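You operate a simulated robot arm through the tools that you are given. There is no shell and no other tool. Be economical: measure what you need, move in short steps, check, and stop when the job is done.

Carry out the task below with a simulated robot arm. There is one attempt and no reset: what you move stays moved.

TASK
Put the cone flask that says "130 ml" from the titration bench top on top of the brown bottle there and the cone flask labelled "S-214" on top of the yellow-footed cylinder.
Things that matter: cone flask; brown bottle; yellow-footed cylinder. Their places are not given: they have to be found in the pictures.

It is judged by the outcome, as a careful person would: the job done as asked, and still so three seconds after it is handed in. It fails if anything else is knocked over, pushed out of place, dropped, spilled or broken.

THE ROBOT
A 6-joint arm with a two-finger parallel gripper, fixed in place. Base frame: the origin is at the foot of the arm, x ahead of it, y to its left, z up; the work surface is at about z = 850. Lengths are in mm, angles in rad, forces in N, time in s.
With the tool pointing down near the work surface it reaches from about 260 to 680 mm from the base axis. Its first joint turns from -1.152 to 1.152 rad. Payload 2.9 kg.
Tool frame: the origin (TCP) lies between the finger pads and is the grasp point; the fingertips stand 30 mm ahead of it; z points along the fingers, y is the line along which they close. The gripper opens to 110 mm. The fingers are 20 mm wide and 10 mm thick; the gripper's body (48 by 112 mm) begins 55 mm behind the TCP.
Orientation is that of the tool frame in the base frame, as a unit quaternion [w, x, y, z]. With the fingers straight down and closing along the base's y, the tool's x points along the base's -x, its y along +y and its z along -z.

THE INTERFACE
- The arm moves only by the tool apply_moves. Its argument "motion" is a list of rows, each a list of 7 numbers: the shift along the tool's x, y, z in mm, then the turn, a rotation vector about the tool's x, y, z in rad, then the closure in counts, from 0 (fully open) to 255 (shut). In form: [[dx, dy, dz, wx, wy, wz, gripper], ...]. A call has 1 to 12 rows; each row shifts and turns the commanded pose from where the row before left it, along the tool's axes as they then stand. A row lasts 0.2 s, in which the tool goes at most 50 mm and 0.15 rad; a call with a longer step from one row to the next is refused whole, and so is a gripper value outside its range. A pose out of reach is approached as far as the arm can. The call stops where the force on the tool passes 40 N (or 10 N more than at its start, if that is more) or the arm is blocked; 0.2 s more then pass. The fingers move at their own pace (about 108 mm/s each) and stop on an object; they squeeze with about 25 N. The grip force told is the motor's: it shows also when the fingers shut on nothing. Time passes only in rows, and 0.2 s behind the last, so rows that do not move let the fingers close. It gives the time, the measured TCP pose, the force on the tool (base axes), the opening and the grip force at its end, in the units of the frame above (readings bear some noise).
- Cameras (640 x 400 px; columns grow to the right, rows downward): "scene" is fixed at [53, 413.3, 1415.6]; the picture's right is [-0.93, -0.36, 0.00], its down [-0.10, 0.26, -0.96] and it looks along [0.35, -0.90, -0.28] (base axes); focal length 346 px, centre (320, 200). "wrist" rides on the gripper at [-36, 0, -57] in the tool frame; the picture's right is [0.00, -1.00, 0.00], its down [0.97, 0.00, -0.24] and it looks along [0.24, 0.00, 0.97] (tool axes); focal length 218 px, centre (320, 200).
- camera(camera): a new picture of that camera. No time passes.
- probe_pixels(camera, pixels): for up to 12 pixels [column, row] of the newest picture of that camera ("zoom" is the newest enlarged one), the place [x, y, z] in the base frame of the surface seen there, good to about 2 mm. No time passes.
- inspect(camera, box): a new picture of the part [left, top, right, bottom] of that camera's present view, enlarged. No time passes.
- job_done(): hands the job in; it is judged then, once.

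Work in short steps. Measure before you move; look again where a grasp or a placing could have gone wrong, and mend it. You have 60 turns and 30 pictures in all, the two below and enlarged ones among them. Open the gripper and draw the arm clear of the work before you hand the job in, unless the task says otherwise; then end with one line.

The tools are called after ">>>" as a command line: name --pt "numbers of a row" for each row, then --argument value for the rest, lists and objects as JSON in quotes. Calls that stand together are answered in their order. apply_moves: Moves the arm, as the interface text tells. Its arguments: {"type":"object","properties":{"motion":{"type":"array","items":{"type":"array","items":{"type":"number"}}}},"required":["motion"]} The other tools are called the same way: camera (camera) takes a picture; probe_pixels (camera, pixels) gives the place of the surface under pixels of a picture; inspect (camera, box) takes an enlarged picture of a part of a camera's view; job_done () hands the job in.

At the start:

```text
clock: 0.0
ee_pos: [300.2, -294.9, 1263.1]
ee_rot: [0.0, 0.0, 1.0, 0.0]
force: [0.0, 0.6, -0.2]
opening: 110.3
finger_force: 0.0
```

scene: 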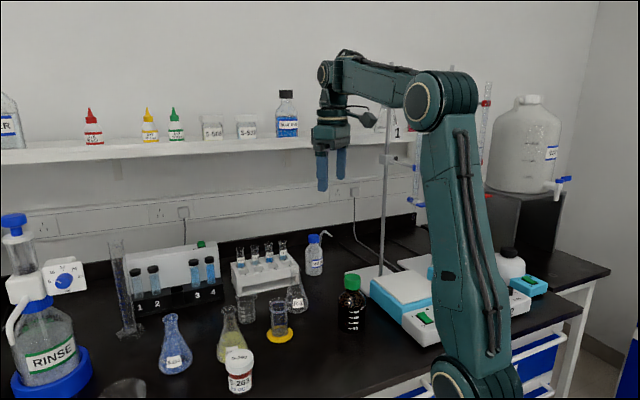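
wrist: 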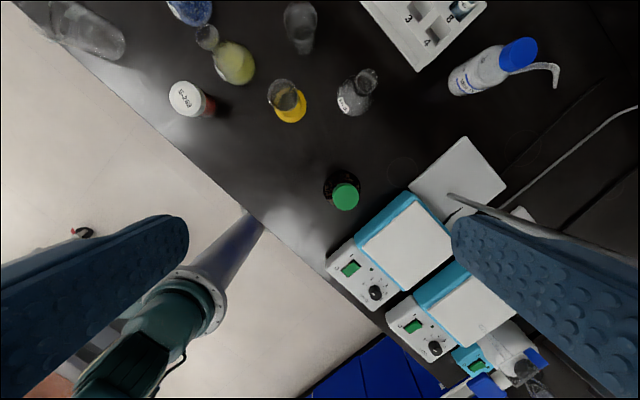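

The bench shows three cone flasks: blue (175,345), yellow (231,335) and a clear one (297,293). I enlarge the scene to read their labels.

>>> inspect --camera "scene" --box '[140, 230, 380, 400]'

>>> inspect --camera "wrist" --box '[140, 0, 400, 220]'

```text
2.35 times, centred on (260, 315) of scene
```

zoom: 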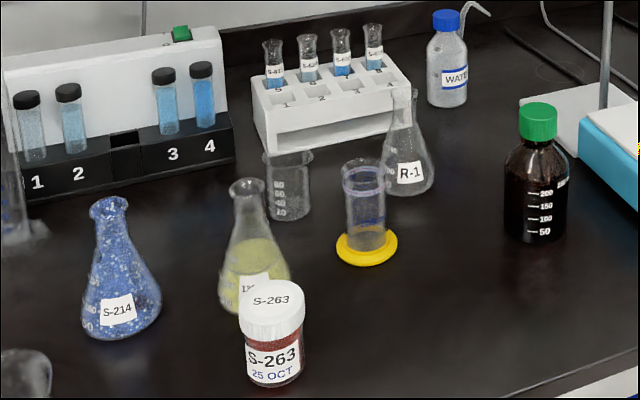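

```text
1.82 times, centred on (270, 110) of wrist
```

zoom: 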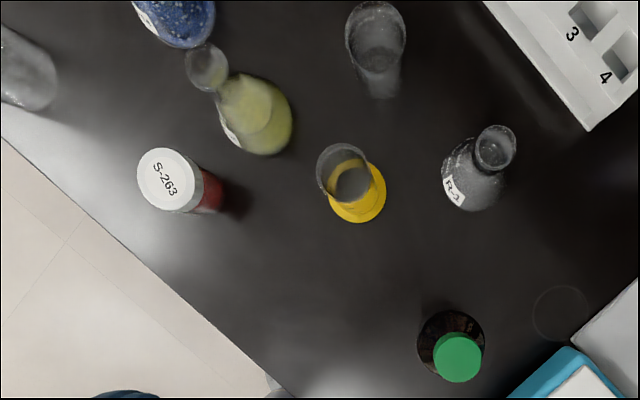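

The blue flask reads S-214 and the yellow one seems to read "13…". I probe the rims, bodies, cap and cylinder.

>>> probe_pixels --camera "scene" --pixels '[[165, 316], [176, 316], [171, 335], [175, 352], [176, 373], [225, 308], [233, 308], [231, 320], [231, 337], [281, 330], [353, 275], [352, 283]]'

>>> probe_pixels --camera "zoom" --pixels '[[458, 358], [435, 358], [481, 358], [458, 334], [458, 381], [344, 146], [370, 172], [320, 180], [349, 203], [378, 190], [206, 45], [206, 88]]'

>>> inspect --camera "scene" --box '[150, 280, 310, 400]'

```text
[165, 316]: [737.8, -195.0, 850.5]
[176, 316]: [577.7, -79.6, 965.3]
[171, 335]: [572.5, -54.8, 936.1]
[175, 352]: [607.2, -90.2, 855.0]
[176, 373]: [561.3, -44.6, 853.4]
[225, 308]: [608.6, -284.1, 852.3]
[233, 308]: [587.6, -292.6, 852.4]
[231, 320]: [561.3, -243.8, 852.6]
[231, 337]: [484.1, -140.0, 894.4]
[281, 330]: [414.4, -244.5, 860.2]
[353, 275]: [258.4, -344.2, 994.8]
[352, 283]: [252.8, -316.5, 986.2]
```

```text
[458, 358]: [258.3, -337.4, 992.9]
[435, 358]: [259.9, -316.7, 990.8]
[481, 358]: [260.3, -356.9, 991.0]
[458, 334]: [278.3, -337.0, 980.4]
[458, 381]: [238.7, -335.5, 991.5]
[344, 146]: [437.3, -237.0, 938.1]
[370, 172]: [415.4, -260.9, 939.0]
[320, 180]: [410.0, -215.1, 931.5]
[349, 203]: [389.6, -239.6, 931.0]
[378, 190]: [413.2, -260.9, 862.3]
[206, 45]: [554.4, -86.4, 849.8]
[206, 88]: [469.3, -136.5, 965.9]
```

```text
3.33 times, centred on (230, 340) of scene
```

zoom: 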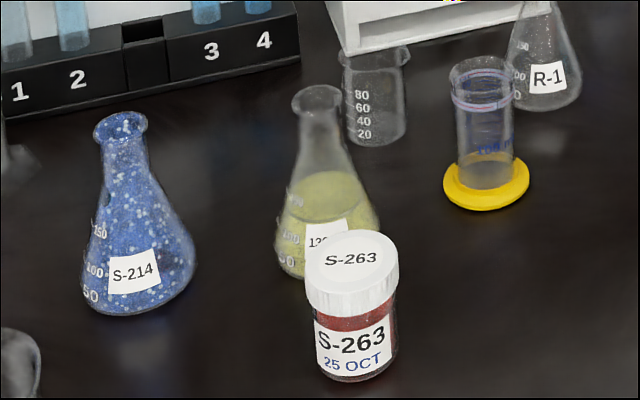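

The label starts "13", so the yellow flask is the one. Next I locate both flask axes precisely from rims, necks and labels.

>>> probe_pixels --camera "zoom" --pixels '[[95, 128], [146, 128], [121, 142], [121, 113], [118, 165], [134, 270], [293, 102], [341, 102], [316, 113], [316, 88], [322, 130], [320, 235]]'

>>> probe_pixels --camera "wrist" --pixels '[[207, 26], [218, 37], [207, 48], [197, 37], [215, 45], [236, 62], [250, 75], [228, 80], [254, 62], [240, 84], [190, 10], [185, 95]]'

```text
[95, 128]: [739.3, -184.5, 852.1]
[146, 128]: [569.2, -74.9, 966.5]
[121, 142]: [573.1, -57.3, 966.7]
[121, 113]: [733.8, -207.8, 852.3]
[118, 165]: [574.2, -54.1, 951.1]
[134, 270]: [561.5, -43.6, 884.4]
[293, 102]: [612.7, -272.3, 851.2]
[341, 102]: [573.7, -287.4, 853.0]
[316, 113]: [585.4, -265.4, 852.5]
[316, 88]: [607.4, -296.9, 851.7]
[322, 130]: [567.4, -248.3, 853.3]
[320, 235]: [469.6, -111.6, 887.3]
```

```text
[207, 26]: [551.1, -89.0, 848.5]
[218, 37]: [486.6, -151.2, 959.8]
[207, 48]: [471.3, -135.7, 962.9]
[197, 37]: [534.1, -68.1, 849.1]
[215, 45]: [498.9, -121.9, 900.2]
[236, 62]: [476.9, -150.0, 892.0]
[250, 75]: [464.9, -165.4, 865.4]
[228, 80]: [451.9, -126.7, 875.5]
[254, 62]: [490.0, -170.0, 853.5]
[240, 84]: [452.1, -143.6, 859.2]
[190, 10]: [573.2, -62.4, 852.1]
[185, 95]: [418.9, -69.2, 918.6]
```

I move the wrist camera over the two flasks for a near-vertical view.

>>> apply_moves --pt "-25 23 0 0 0 0 0" --pt "-25 23 0 0 0 0 0" --pt "-25 23 0 0 0 0 0" --pt "-25 23 0 0 0 0 0" --pt "-25 23 5 0 0 0 0" --pt "-25 23 10 0 0 0 0" --pt "-25 23 10 0 0 0 0" --pt "-25 23 10 0 0 0 0" --pt "0 0 0 0 0 0 0"

>>> inspect --camera "wrist" --box '[200, 20, 460, 200]'

```text
clock: 2.0
ee_pos: [499.5, -112.8, 1226.1]
ee_rot: [0.0, 0.0, 1.0, -0.001]
force: [-1.4, 0.5, -0.3]
opening: 110.0
finger_force: 0.1
```

```text
2.22 times, centred on (330, 110) of wrist
```

zoom: 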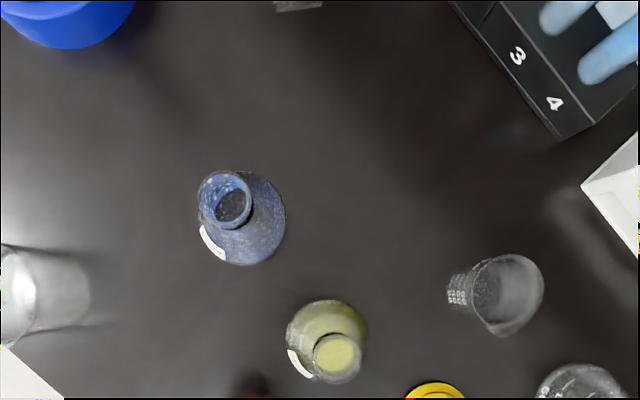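

By geometry: S-214 axis ≈ (583,-69), 130 ml axis ≈ (485,-139). I confirm by probing, and check the stand and shelf near the bottle.

>>> probe_pixels --camera "zoom" --pixels '[[210, 205], [250, 205], [231, 227], [231, 174], [200, 195], [283, 220], [315, 360], [361, 360], [338, 335], [338, 382], [289, 335], [366, 335]]'

>>> camera --camera "scene"

>>> probe_pixels --camera "scene" --pixels '[[384, 250], [386, 180], [389, 130], [391, 159], [414, 200], [270, 148], [352, 310], [300, 295], [365, 280], [400, 150]]'

```text
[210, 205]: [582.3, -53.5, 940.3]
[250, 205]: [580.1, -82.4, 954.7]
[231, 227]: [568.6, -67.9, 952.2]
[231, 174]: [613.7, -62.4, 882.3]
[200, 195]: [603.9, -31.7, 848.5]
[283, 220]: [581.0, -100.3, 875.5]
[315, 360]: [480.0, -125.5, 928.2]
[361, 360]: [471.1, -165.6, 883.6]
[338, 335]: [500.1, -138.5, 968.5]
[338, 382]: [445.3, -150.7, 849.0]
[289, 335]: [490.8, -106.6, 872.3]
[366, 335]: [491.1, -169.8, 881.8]
```

```text
23 pictures are left
```

scene: 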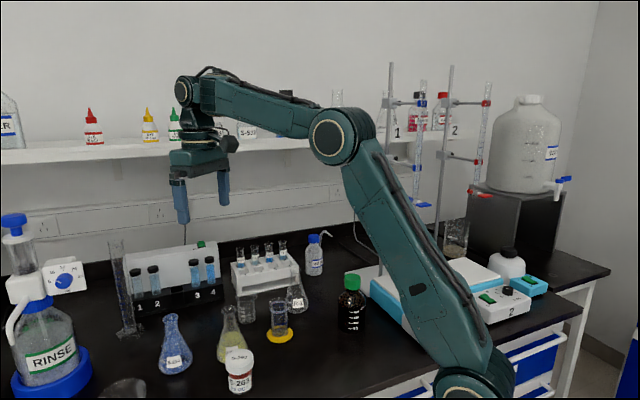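

```text
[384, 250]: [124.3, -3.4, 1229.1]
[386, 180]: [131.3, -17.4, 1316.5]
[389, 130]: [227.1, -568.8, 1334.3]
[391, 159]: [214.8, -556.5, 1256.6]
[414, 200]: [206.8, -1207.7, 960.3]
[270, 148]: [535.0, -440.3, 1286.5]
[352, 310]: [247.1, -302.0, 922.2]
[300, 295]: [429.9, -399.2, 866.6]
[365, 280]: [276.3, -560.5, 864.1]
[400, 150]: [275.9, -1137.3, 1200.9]
```

Axes confirmed: 130 ml (485,-139) and S-214 (583,-68), rims z≈968. I go above the 130 ml flask and down toward the neck.

>>> apply_moves --pt "14.5 -26 0 0 0 0 60" --pt "0 0 45 0 0 0 60" --pt "0 0 45 0 0 0 60" --pt "0 0 45 0 0 0 60" --pt "0 0 40 0 0 0 60" --pt "0 0 20 0 0 0 60" --pt "0 0 0 0 0 0 60"

>>> inspect --camera "wrist" --box '[120, 80, 520, 400]'

```text
clock: 3.6
ee_pos: [490.8, -137.7, 1029.9]
ee_rot: [-0.001, 0.0, 1.0, 0.0]
force: [-0.2, 0.0, -0.3]
opening: 84.3
finger_force: 0.0
```

```text
1.25 times, centred on (320, 240) of wrist
```

zoom: 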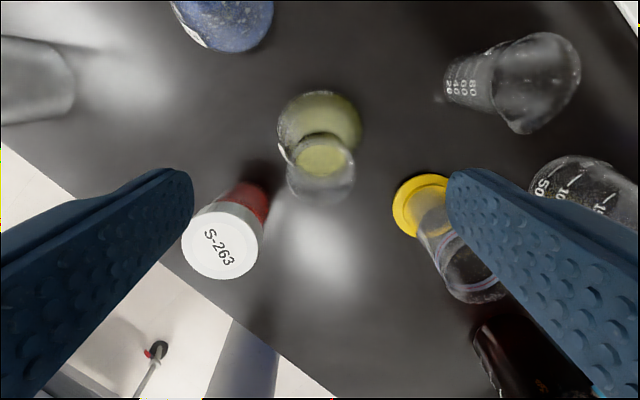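

The flask neck sits centred between the fingers. I lower until the tips are around the neck (TCP ≈ 968) and close.

>>> apply_moves --pt "0 0 20 0 0 0 60" --pt "0 0 20 0 0 0 60" --pt "0 0 20 0 0 0 60" --pt "0 0 0 0 0 0 60"

>>> camera --camera "scene"

```text
clock: 4.6
ee_pos: [487.2, -135.7, 971.4]
ee_rot: [0.0, 0.001, 1.0, 0.0]
force: [-0.1, 0.1, -0.4]
opening: 84.2
finger_force: 0.1
```

```text
21 pictures are left
```

scene: 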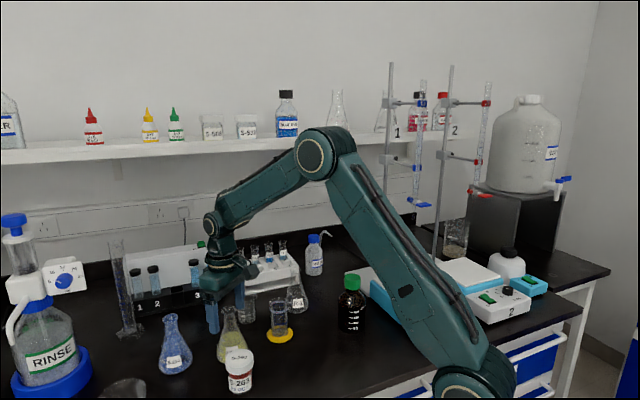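

TCP is at 971 with no contact; I close on the neck.

>>> apply_moves --pt "0 -1 2 0 0 0 110" --pt "0 0 0 0 0 0 180" --pt "0 0 0 0 0 0 255" --pt "0 0 0 0 0 0 255" --pt "0 0 0 0 0 0 255"

>>> inspect --camera "scene" --box '[150, 240, 310, 400]'

```text
clock: 5.8
ee_pos: [486.1, -138.0, 969.0]
ee_rot: [0.0, 0.0, 1.0, 0.001]
force: [1.2, 0.7, 0.2]
opening: 28.9
finger_force: 24.8
```

```text
2.50 times, centred on (230, 320) of scene
```

zoom: 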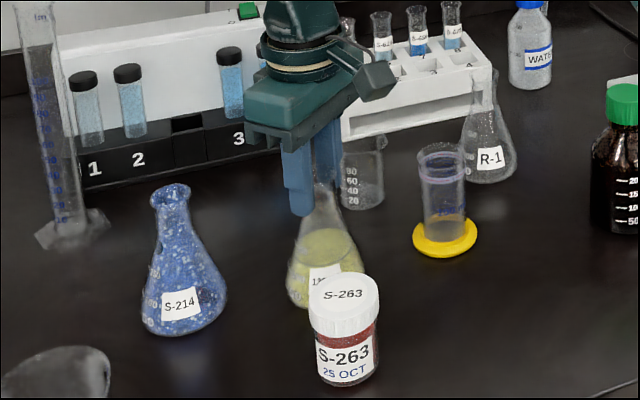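

Gripped at 28.9 mm. I lift straight up.

>>> apply_moves --pt "0 0 -10 0 0 0 255" --pt "0 0 -20 0 0 0 255" --pt "0 0 -30 0 0 0 255" --pt "0 0 -40 0 0 0 255" --pt "0 0 -40 0 0 0 255" --pt "0 0 -30 0 0 0 255" --pt "0 0 -20 0 0 0 255" --pt "0 0 0 0 0 0 255"

>>> inspect --camera "scene" --box '[150, 180, 310, 340]'

```text
clock: 7.6
ee_pos: [486.8, -139.5, 1160.8]
ee_rot: [0.0, 0.0, 1.0, -0.001]
force: [-0.5, 0.9, -2.0]
opening: 28.7
finger_force: 24.8
```

```text
2.50 times, centred on (230, 260) of scene
```

zoom: 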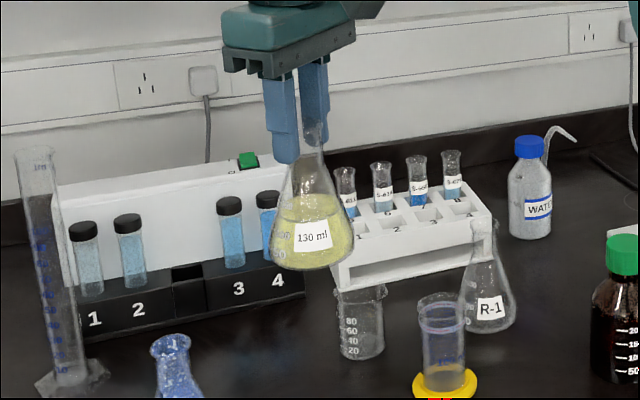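

The label reads "130 ml" and the flask hangs upright. I carry it to above the brown bottle's cap (258.5,-337).

>>> apply_moves --pt "10 -9 -4 0 0 0 255" --pt "20 -17 0 0 0 0 255" --pt "26 -23 0 0 0 0 255" --pt "30 -26 0 0 0 0 255" --pt "30 -26 0 0 0 0 255" --pt "30 -26 0 0 0 0 255" --pt "28 -25 0 0 0 0 255" --pt "26 -22 0 0 0 0 255" --pt "18 -15 0 0 0 0 255" --pt "10 -9 0 0 0 0 255" --pt "0 0 0 0 0 0 255" --pt "0 0 0 0 0 0 255"

>>> inspect --camera "scene" --box '[270, 160, 430, 340]'

```text
clock: 10.2
ee_pos: [257.9, -335.7, 1164.1]
ee_rot: [0.0, 0.0, 1.0, 0.0]
force: [0.5, -0.3, -1.7]
opening: 28.3
finger_force: 24.5
```

```text
2.22 times, centred on (350, 250) of scene
```

zoom: 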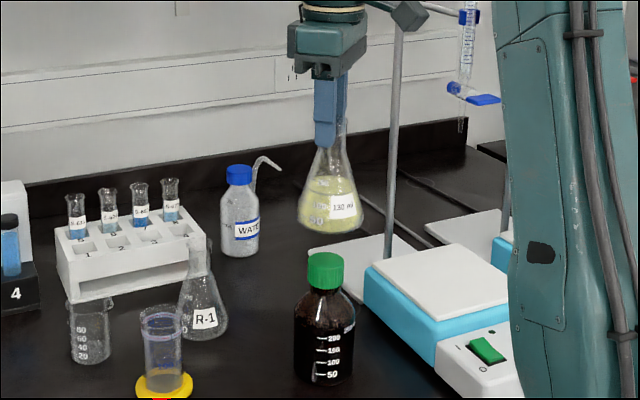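

The flask looks ~3 px right of the cap centre (332 vs 325 in the zoom). I probe it to measure the offset and look from the wrist.

>>> probe_pixels --camera "zoom" --pixels '[[303, 215], [318, 215], [332, 215], [345, 207], [360, 215], [332, 229], [311, 272], [325, 272], [339, 272], [325, 257], [325, 282], [332, 195]]'

>>> camera --camera "wrist"

```text
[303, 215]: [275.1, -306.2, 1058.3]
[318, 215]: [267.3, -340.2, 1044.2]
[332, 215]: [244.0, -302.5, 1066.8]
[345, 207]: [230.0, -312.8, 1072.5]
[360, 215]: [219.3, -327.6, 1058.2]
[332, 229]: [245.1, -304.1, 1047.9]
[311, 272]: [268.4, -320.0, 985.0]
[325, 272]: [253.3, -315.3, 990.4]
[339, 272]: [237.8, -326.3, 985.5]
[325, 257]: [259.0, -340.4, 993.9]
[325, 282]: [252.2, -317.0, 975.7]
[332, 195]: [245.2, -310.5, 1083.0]
```

```text
17 pictures are left
```

wrist: 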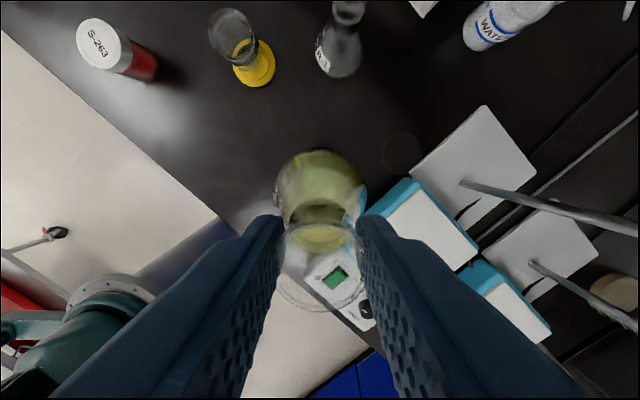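

Fits: flask axis ≈ (256,-336), cap ≈ (259,-336); I shift +2.5 mm in x and lower to about 8 mm above the cap.

>>> apply_moves --pt "-2.5 0 0 0 0 0 255" --pt "0 0 15 0 0 0 255" --pt "0 0 15 0 0 0 255" --pt "0 0 13 0 0 0 255" --pt "0 0 0 0 0 0 255"

>>> inspect --camera "scene" --box '[310, 200, 400, 300]'

```text
clock: 11.4
ee_pos: [259.3, -336.4, 1119.7]
ee_rot: [0.0, 0.0, 1.0, 0.0]
force: [-0.3, -0.1, -2.2]
opening: 28.4
finger_force: 24.7
```

```text
4.00 times, centred on (355, 250) of scene
```

zoom: 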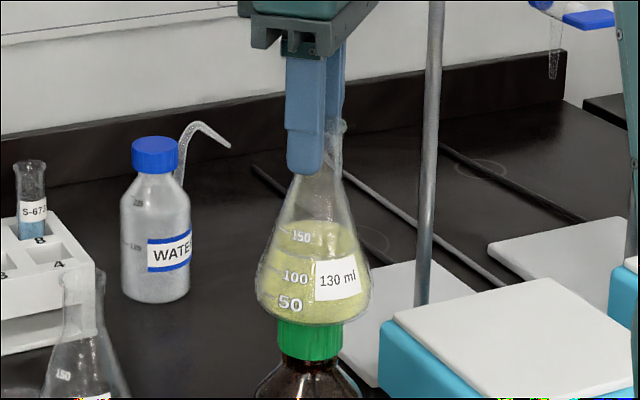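

Flask is ~2 mm off along the picture's right; I shift +2 mm in x and lower in small steps till contact.

>>> apply_moves --pt "-2 0 0 0 0 0 255" --pt "0 0 2 0 0 0 255" --pt "0 0 2 0 0 0 255" --pt "0 0 1 0 0 0 255" --pt "0 0 0 0 0 0 255"

```text
clock: 12.6
ee_pos: [262.0, -335.4, 1116.0]
ee_rot: [0.0, 0.0, 1.0, 0.001]
force: [0.1, 0.2, -1.4]
opening: 28.6
finger_force: 25.4
```

>>> apply_moves --pt "0 0 1 0 0 0 255" --pt "0 0 1 0 0 0 255" --pt "0 0 0 0 0 0 255"

>>> inspect --camera "scene" --box '[310, 200, 400, 300]'

```text
clock: 13.4
ee_pos: [262.1, -337.1, 1115.8]
ee_rot: [0.001, 0.0, 1.0, -0.002]
force: [-3.6, 0.0, 13.8]
opening: 28.6
finger_force: 25.4
```

```text
4.00 times, centred on (355, 250) of scene
```

zoom: 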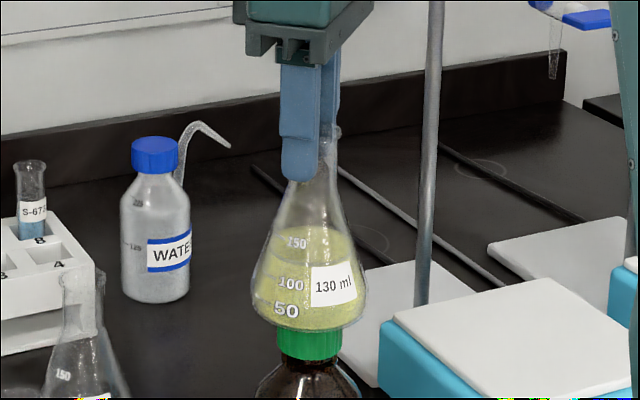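

Contact (13.8 N), base and cap both centred at column 309.5. I ease off slightly and open.

>>> apply_moves --pt "0 0 -0.8 0 0 0 255" --pt "0 0 0 0 0 0 255" --pt "0 0 0 0 0 0 185" --pt "0 0 0 0 0 0 150" --pt "0 0 0 0 0 0 110" --pt "0 0 0 0 0 0 70" --pt "0 0 0 0 0 0 70"

>>> inspect --camera "scene" --box '[310, 200, 400, 300]'

```text
clock: 15.0
ee_pos: [262.0, -336.2, 1115.1]
ee_rot: [0.0, 0.0, 1.0, 0.001]
force: [0.8, -0.3, 0.1]
opening: 80.0
finger_force: 0.1
```

```text
4.00 times, centred on (355, 250) of scene
```

zoom: 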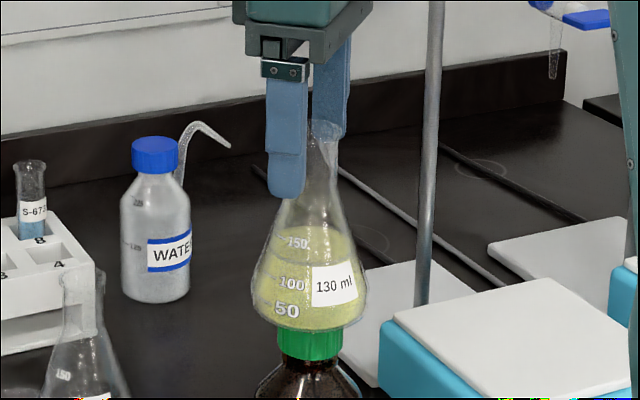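

It stands by itself. I raise the arm and then travel to above the S-214 flask.

>>> apply_moves --pt "0 0 -15 0 0 0 70" --pt "0 0 -30 0 0 0 70" --pt "0 0 -35 0 0 0 70" --pt "0 0 0 0 0 0 70" --pt "-20 17 0 0 0 0 70" --pt "-35 29 0 0 0 0 70" --pt "-35 29 0 0 0 0 70" --pt "-35 29 0 0 0 0 70" --pt "-35 29 0 0 0 0 70" --pt "-35 29 0 0 0 0 70" --pt "-35 29 0 0 0 0 70" --pt "-35 29 0 0 0 0 70"

>>> apply_moves --pt "-30 25 0 0 0 0 70" --pt "-26 23 0 0 0 0 70" --pt "0 0 30 0 0 0 70" --pt "0 0 40 0 0 0 70" --pt "0 0 40 0 0 0 70" --pt "0 0 40 0 0 0 70" --pt "0 0 20 0 0 0 70" --pt "0 0 0 0 0 0 70" --pt "0 0 0 0 0 0 70"

>>> camera --camera "wrist"

>>> camera --camera "scene"

```text
clock: 17.6
ee_pos: [523.7, -114.8, 1195.5]
ee_rot: [0.0, 0.0, 1.0, 0.0]
force: [-0.3, 0.2, -0.7]
opening: 79.8
finger_force: 0.1
```

```text
clock: 19.6
ee_pos: [578.1, -69.0, 1025.1]
ee_rot: [0.0, -0.001, 1.0, 0.0]
force: [0.0, 0.4, -0.4]
opening: 79.7
finger_force: 0.1
```

```text
13 pictures are left
```

wrist: 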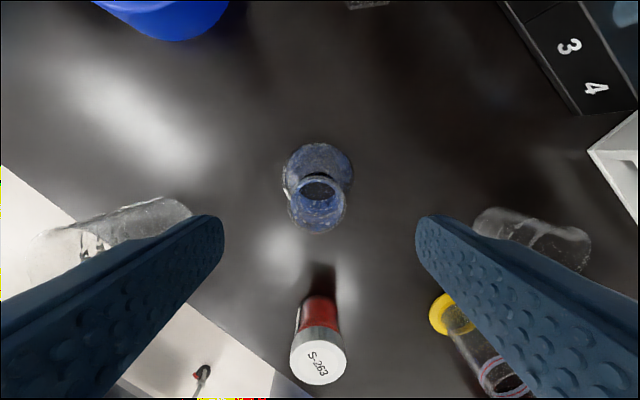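

```text
12 pictures are left
```

scene: 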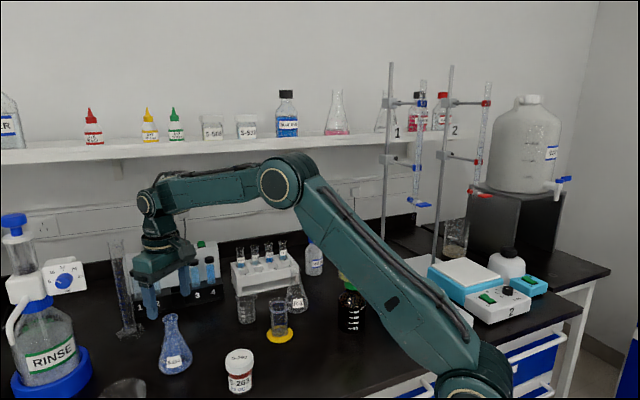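

Rim centred at (319,203) → axis ≈ (583.5,-68). I shift +5 in x, lower to 969 and close.

>>> apply_moves --pt "-5 0 0 0 0 0 70" --pt "0 0 20 0 0 0 70" --pt "0 0 20 0 0 0 70" --pt "0 0 15 0 0 0 70" --pt "0 0 0 0 0 0 70"

```text
clock: 20.8
ee_pos: [587.3, -68.0, 969.6]
ee_rot: [0.0, 0.0, 1.0, 0.0]
force: [0.4, -0.6, -0.2]
opening: 79.6
finger_force: 0.1
```

>>> apply_moves --pt "3 0 0 0 0 0 120" --pt "0 0 0 0 0 0 180" --pt "0 0 0 0 0 0 255" --pt "0 0 0 0 0 0 255" --pt "0 0 0 0 0 0 255"

>>> inspect --camera "scene" --box '[110, 250, 260, 390]'

```text
clock: 22.0
ee_pos: [585.3, -68.8, 968.8]
ee_rot: [-0.001, 0.0, 1.0, 0.0]
force: [0.0, 0.2, 0.0]
opening: 29.1
finger_force: 24.7
```

```text
2.86 times, centred on (185, 320) of scene
```

zoom: 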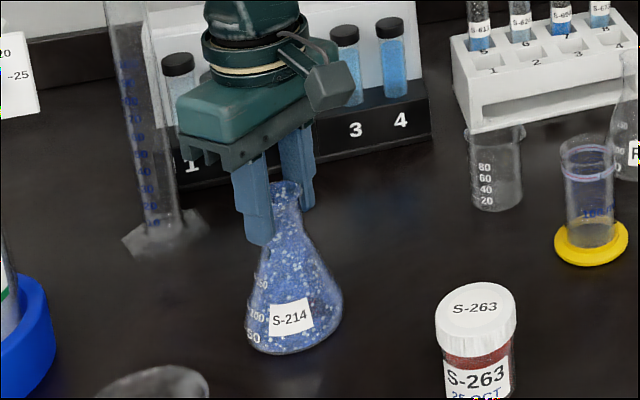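

Gripped at 29.1 mm. I lift 150 mm and travel over the cylinder (413,-238).

>>> apply_moves --pt "0 0 -10 0 0 0 255" --pt "0 0 -20 0 0 0 255" --pt "0 0 -35 0 0 0 255" --pt "0 0 -40 0 0 0 255" --pt "0 0 -30 0 0 0 255" --pt "0 0 -15 0 0 0 255" --pt "0 0 0 0 0 0 255"

>>> apply_moves --pt "8 -8 0 0 0 0 255" --pt "18 -18 0 0 0 0 255" --pt "27 -26 0 0 0 0 255" --pt "30 -29 0 0 0 0 255" --pt "30 -29 0 0 0 0 255" --pt "27 -26 0 0 0 0 255" --pt "20 -20 0 0 0 0 255" --pt "12 -13 0 0 0 0 255" --pt "0 0 0 0 0 0 255" --pt "0 0 0 0 0 0 255"

>>> inspect --camera "scene" --box '[210, 210, 370, 350]'

```text
clock: 23.6
ee_pos: [585.2, -68.6, 1119.4]
ee_rot: [0.0, -0.001, 1.0, 0.0]
force: [0.7, 0.1, -0.7]
opening: 29.3
finger_force: 25.3
```

```text
clock: 25.8
ee_pos: [412.3, -237.5, 1120.5]
ee_rot: [0.0, 0.0, 1.0, 0.001]
force: [1.2, 0.1, -1.0]
opening: 29.4
finger_force: 25.1
```

```text
2.86 times, centred on (290, 280) of scene
```

zoom: 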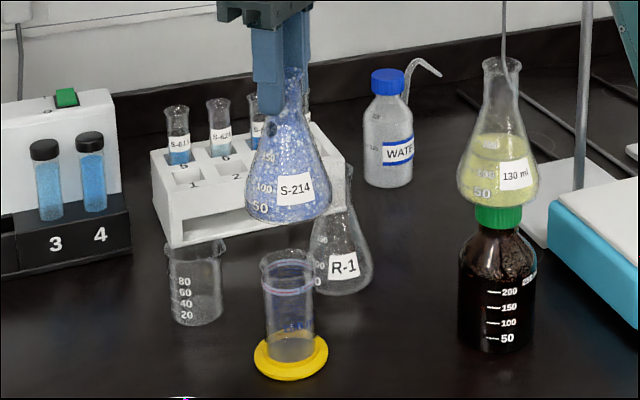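

The flask is nearly above the cylinder (288 vs 287). I probe both to compare axes.

>>> probe_pixels --camera "zoom" --pixels '[[288, 216], [260, 206], [317, 206], [288, 200], [250, 200], [328, 200], [287, 281], [287, 294], [267, 290], [307, 290], [287, 310], [287, 254]]'

>>> camera --camera "wrist"

```text
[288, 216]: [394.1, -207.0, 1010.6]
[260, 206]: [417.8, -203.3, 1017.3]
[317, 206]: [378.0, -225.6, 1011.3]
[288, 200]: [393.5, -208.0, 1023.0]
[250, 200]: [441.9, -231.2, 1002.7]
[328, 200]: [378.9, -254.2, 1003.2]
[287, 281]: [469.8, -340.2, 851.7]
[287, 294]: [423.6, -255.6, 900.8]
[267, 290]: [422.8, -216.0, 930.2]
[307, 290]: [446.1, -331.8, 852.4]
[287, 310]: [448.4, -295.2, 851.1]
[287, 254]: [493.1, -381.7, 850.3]
```

```text
9 pictures are left
```

wrist: 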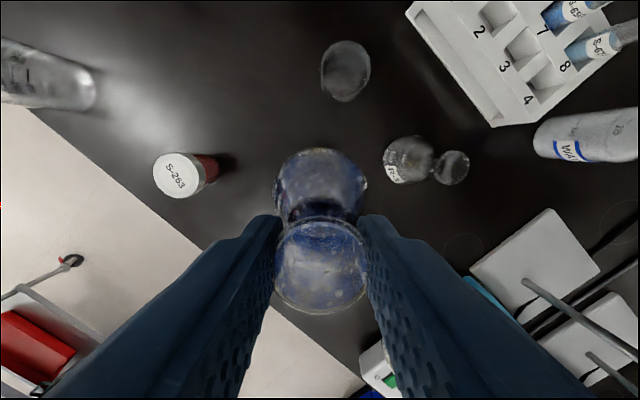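

Flask axis ≈ (410.5,-238.5), cylinder (413,-238). I shift +2.5 mm in x and lower to ~10 mm above the rim.

>>> apply_moves --pt "-2.5 0.5 0 0 0 0 255" --pt "0 0 15 0 0 0 255" --pt "0 0 20 0 0 0 255" --pt "0 0 14 0 0 0 255" --pt "0 0 0 0 0 0 255" --pt "0 0 0 0 0 0 255"

>>> inspect --camera "scene" --box '[235, 240, 325, 350]'

```text
clock: 27.2
ee_pos: [417.8, -237.5, 1069.8]
ee_rot: [-0.001, 0.0, 1.0, 0.0]
force: [-0.2, -0.2, -0.8]
opening: 29.4
finger_force: 25.1
```

```text
3.64 times, centred on (280, 295) of scene
```

zoom: 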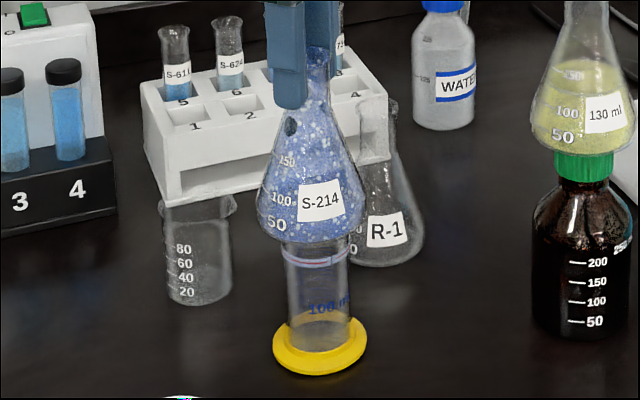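

Now flask centre 310 vs cylinder 316.5: about 3.5 mm too far in +x (TCP reads 417.8). I shift back and recheck.

>>> apply_moves --pt "3.5 0 3 0 0 0 255" --pt "0 0 0 0 0 0 255" --pt "0 0 0 0 0 0 255"

>>> inspect --camera "scene" --box '[235, 260, 325, 340]'

```text
clock: 28.0
ee_pos: [411.7, -238.0, 1066.9]
ee_rot: [0.0, 0.0, 1.0, 0.0]
force: [0.0, -0.3, -0.8]
opening: 29.4
finger_force: 25.0
```

```text
5.00 times, centred on (280, 300) of scene
```

zoom: 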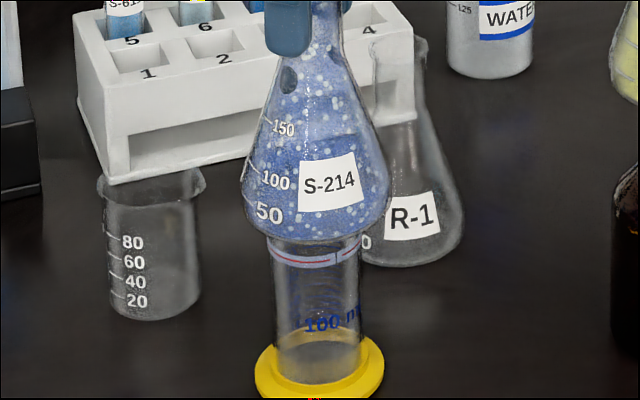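

Columns match now (315.5 vs 316.5). I check depth alignment by probing flask front and the cylinder's front.

>>> probe_pixels --camera "zoom" --pixels '[[316, 230], [316, 215], [340, 185], [300, 222], [316, 260], [300, 262], [335, 258], [320, 325], [320, 392], [262, 380], [379, 375]]'

```text
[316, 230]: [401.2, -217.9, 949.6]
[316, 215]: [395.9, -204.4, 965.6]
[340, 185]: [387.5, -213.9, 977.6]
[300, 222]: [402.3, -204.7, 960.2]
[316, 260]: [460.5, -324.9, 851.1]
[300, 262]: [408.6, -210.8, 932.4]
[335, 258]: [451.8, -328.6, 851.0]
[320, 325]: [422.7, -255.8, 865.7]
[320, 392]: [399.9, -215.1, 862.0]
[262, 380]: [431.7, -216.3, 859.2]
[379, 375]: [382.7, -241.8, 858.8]
```

Axes agree within ~2 mm. I lower in small steps till contact.

>>> apply_moves --pt "0 -1 2 0 0 0 255" --pt "0 0 1.5 0 0 0 255" --pt "0 0 1 0 0 0 255" --pt "0 0 0 0 0 0 255"

```text
clock: 29.0
ee_pos: [412.4, -239.3, 1064.2]
ee_rot: [0.001, 0.0, 1.0, 0.0]
force: [-0.6, 2.8, 19.5]
opening: 29.6
finger_force: 24.8
```

Contact at 19.5 N. I ease up 1 mm, check, then open.

>>> apply_moves --pt "0 0 -1 0 0 0 255" --pt "0 0 0 0 0 0 255"

>>> inspect --camera "scene" --box '[235, 260, 325, 340]'

```text
clock: 29.6
ee_pos: [412.7, -238.2, 1064.3]
ee_rot: [0.0, 0.0, 1.0, 0.0]
force: [3.2, -1.6, 8.9]
opening: 29.2
finger_force: 25.0
```

```text
5.00 times, centred on (280, 300) of scene
```

zoom: 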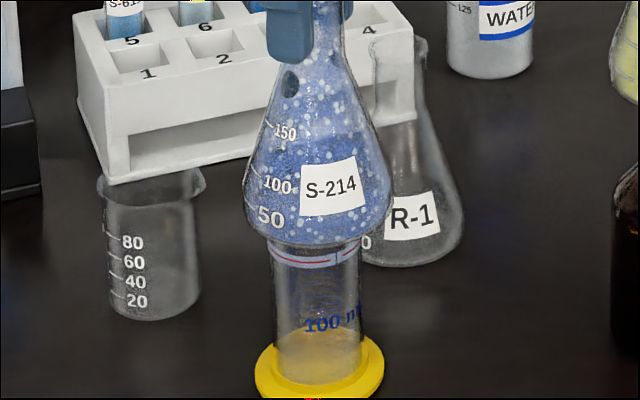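

Seated and aligned; I ease a little more and open gradually.

>>> apply_moves --pt "0 0 -0.6 0 0 0 255" --pt "0 0 0 0 0 0 255" --pt "0 0 0 0 0 0 185" --pt "0 0 0 0 0 0 150" --pt "0 0 0 0 0 0 110" --pt "0 0 0 0 0 0 70" --pt "0 0 0 0 0 0 70"

>>> inspect --camera "scene" --box '[235, 230, 325, 340]'

```text
clock: 31.2
ee_pos: [412.7, -237.9, 1065.7]
ee_rot: [0.0, -0.001, 1.0, 0.0]
force: [0.3, 0.0, 0.3]
opening: 79.9
finger_force: 0.1
```

```text
3.64 times, centred on (280, 285) of scene
```

zoom: 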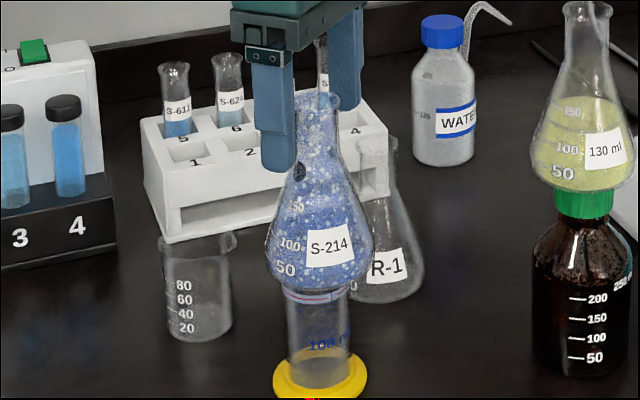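

It stands by itself. I raise the arm straight up and draw away, then look.

>>> apply_moves --pt "0 0 -15 0 0 0 70" --pt "0 0 -35 0 0 0 70" --pt "0 0 -45 0 0 0 70" --pt "0 0 -45 0 0 0 70" --pt "0 0 -30 0 0 0 70" --pt "-10 35 0 0 0 0 70" --pt "-10 40 0 0 0 0 70" --pt "-10 40 0 0 0 0 70" --pt "0 40 0 0 0 0 70" --pt "0 20 0 0 0 0 30" --pt "0 0 0 0 0 0 0"

>>> camera --camera "scene"

```text
clock: 33.6
ee_pos: [442.9, -63.0, 1235.5]
ee_rot: [0.0, 0.0, 1.0, -0.001]
force: [0.0, 0.4, 0.0]
opening: 110.0
finger_force: 0.1
```

```text
4 pictures are left
```

scene: 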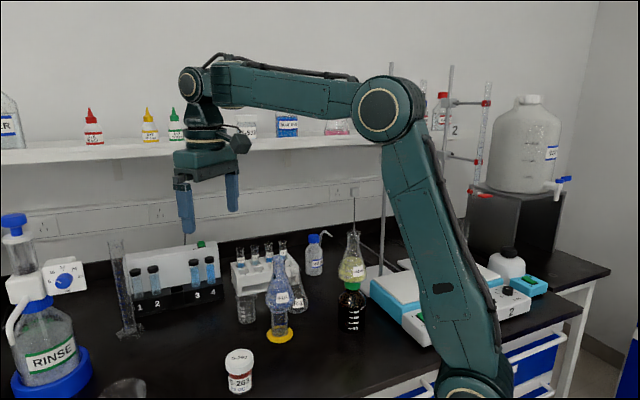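

Both flasks stand upright on their supports, nothing else has moved, and the arm is clear, so I hand in.

>>> job_done

```text
The job is handed in.
```

The "130 ml" flask is on top of the brown bottle and the "S-214" flask is on top of the yellow-footed cylinder. Both stood upright in the last picture, with nothing else visibly disturbed, and the job is handed in.
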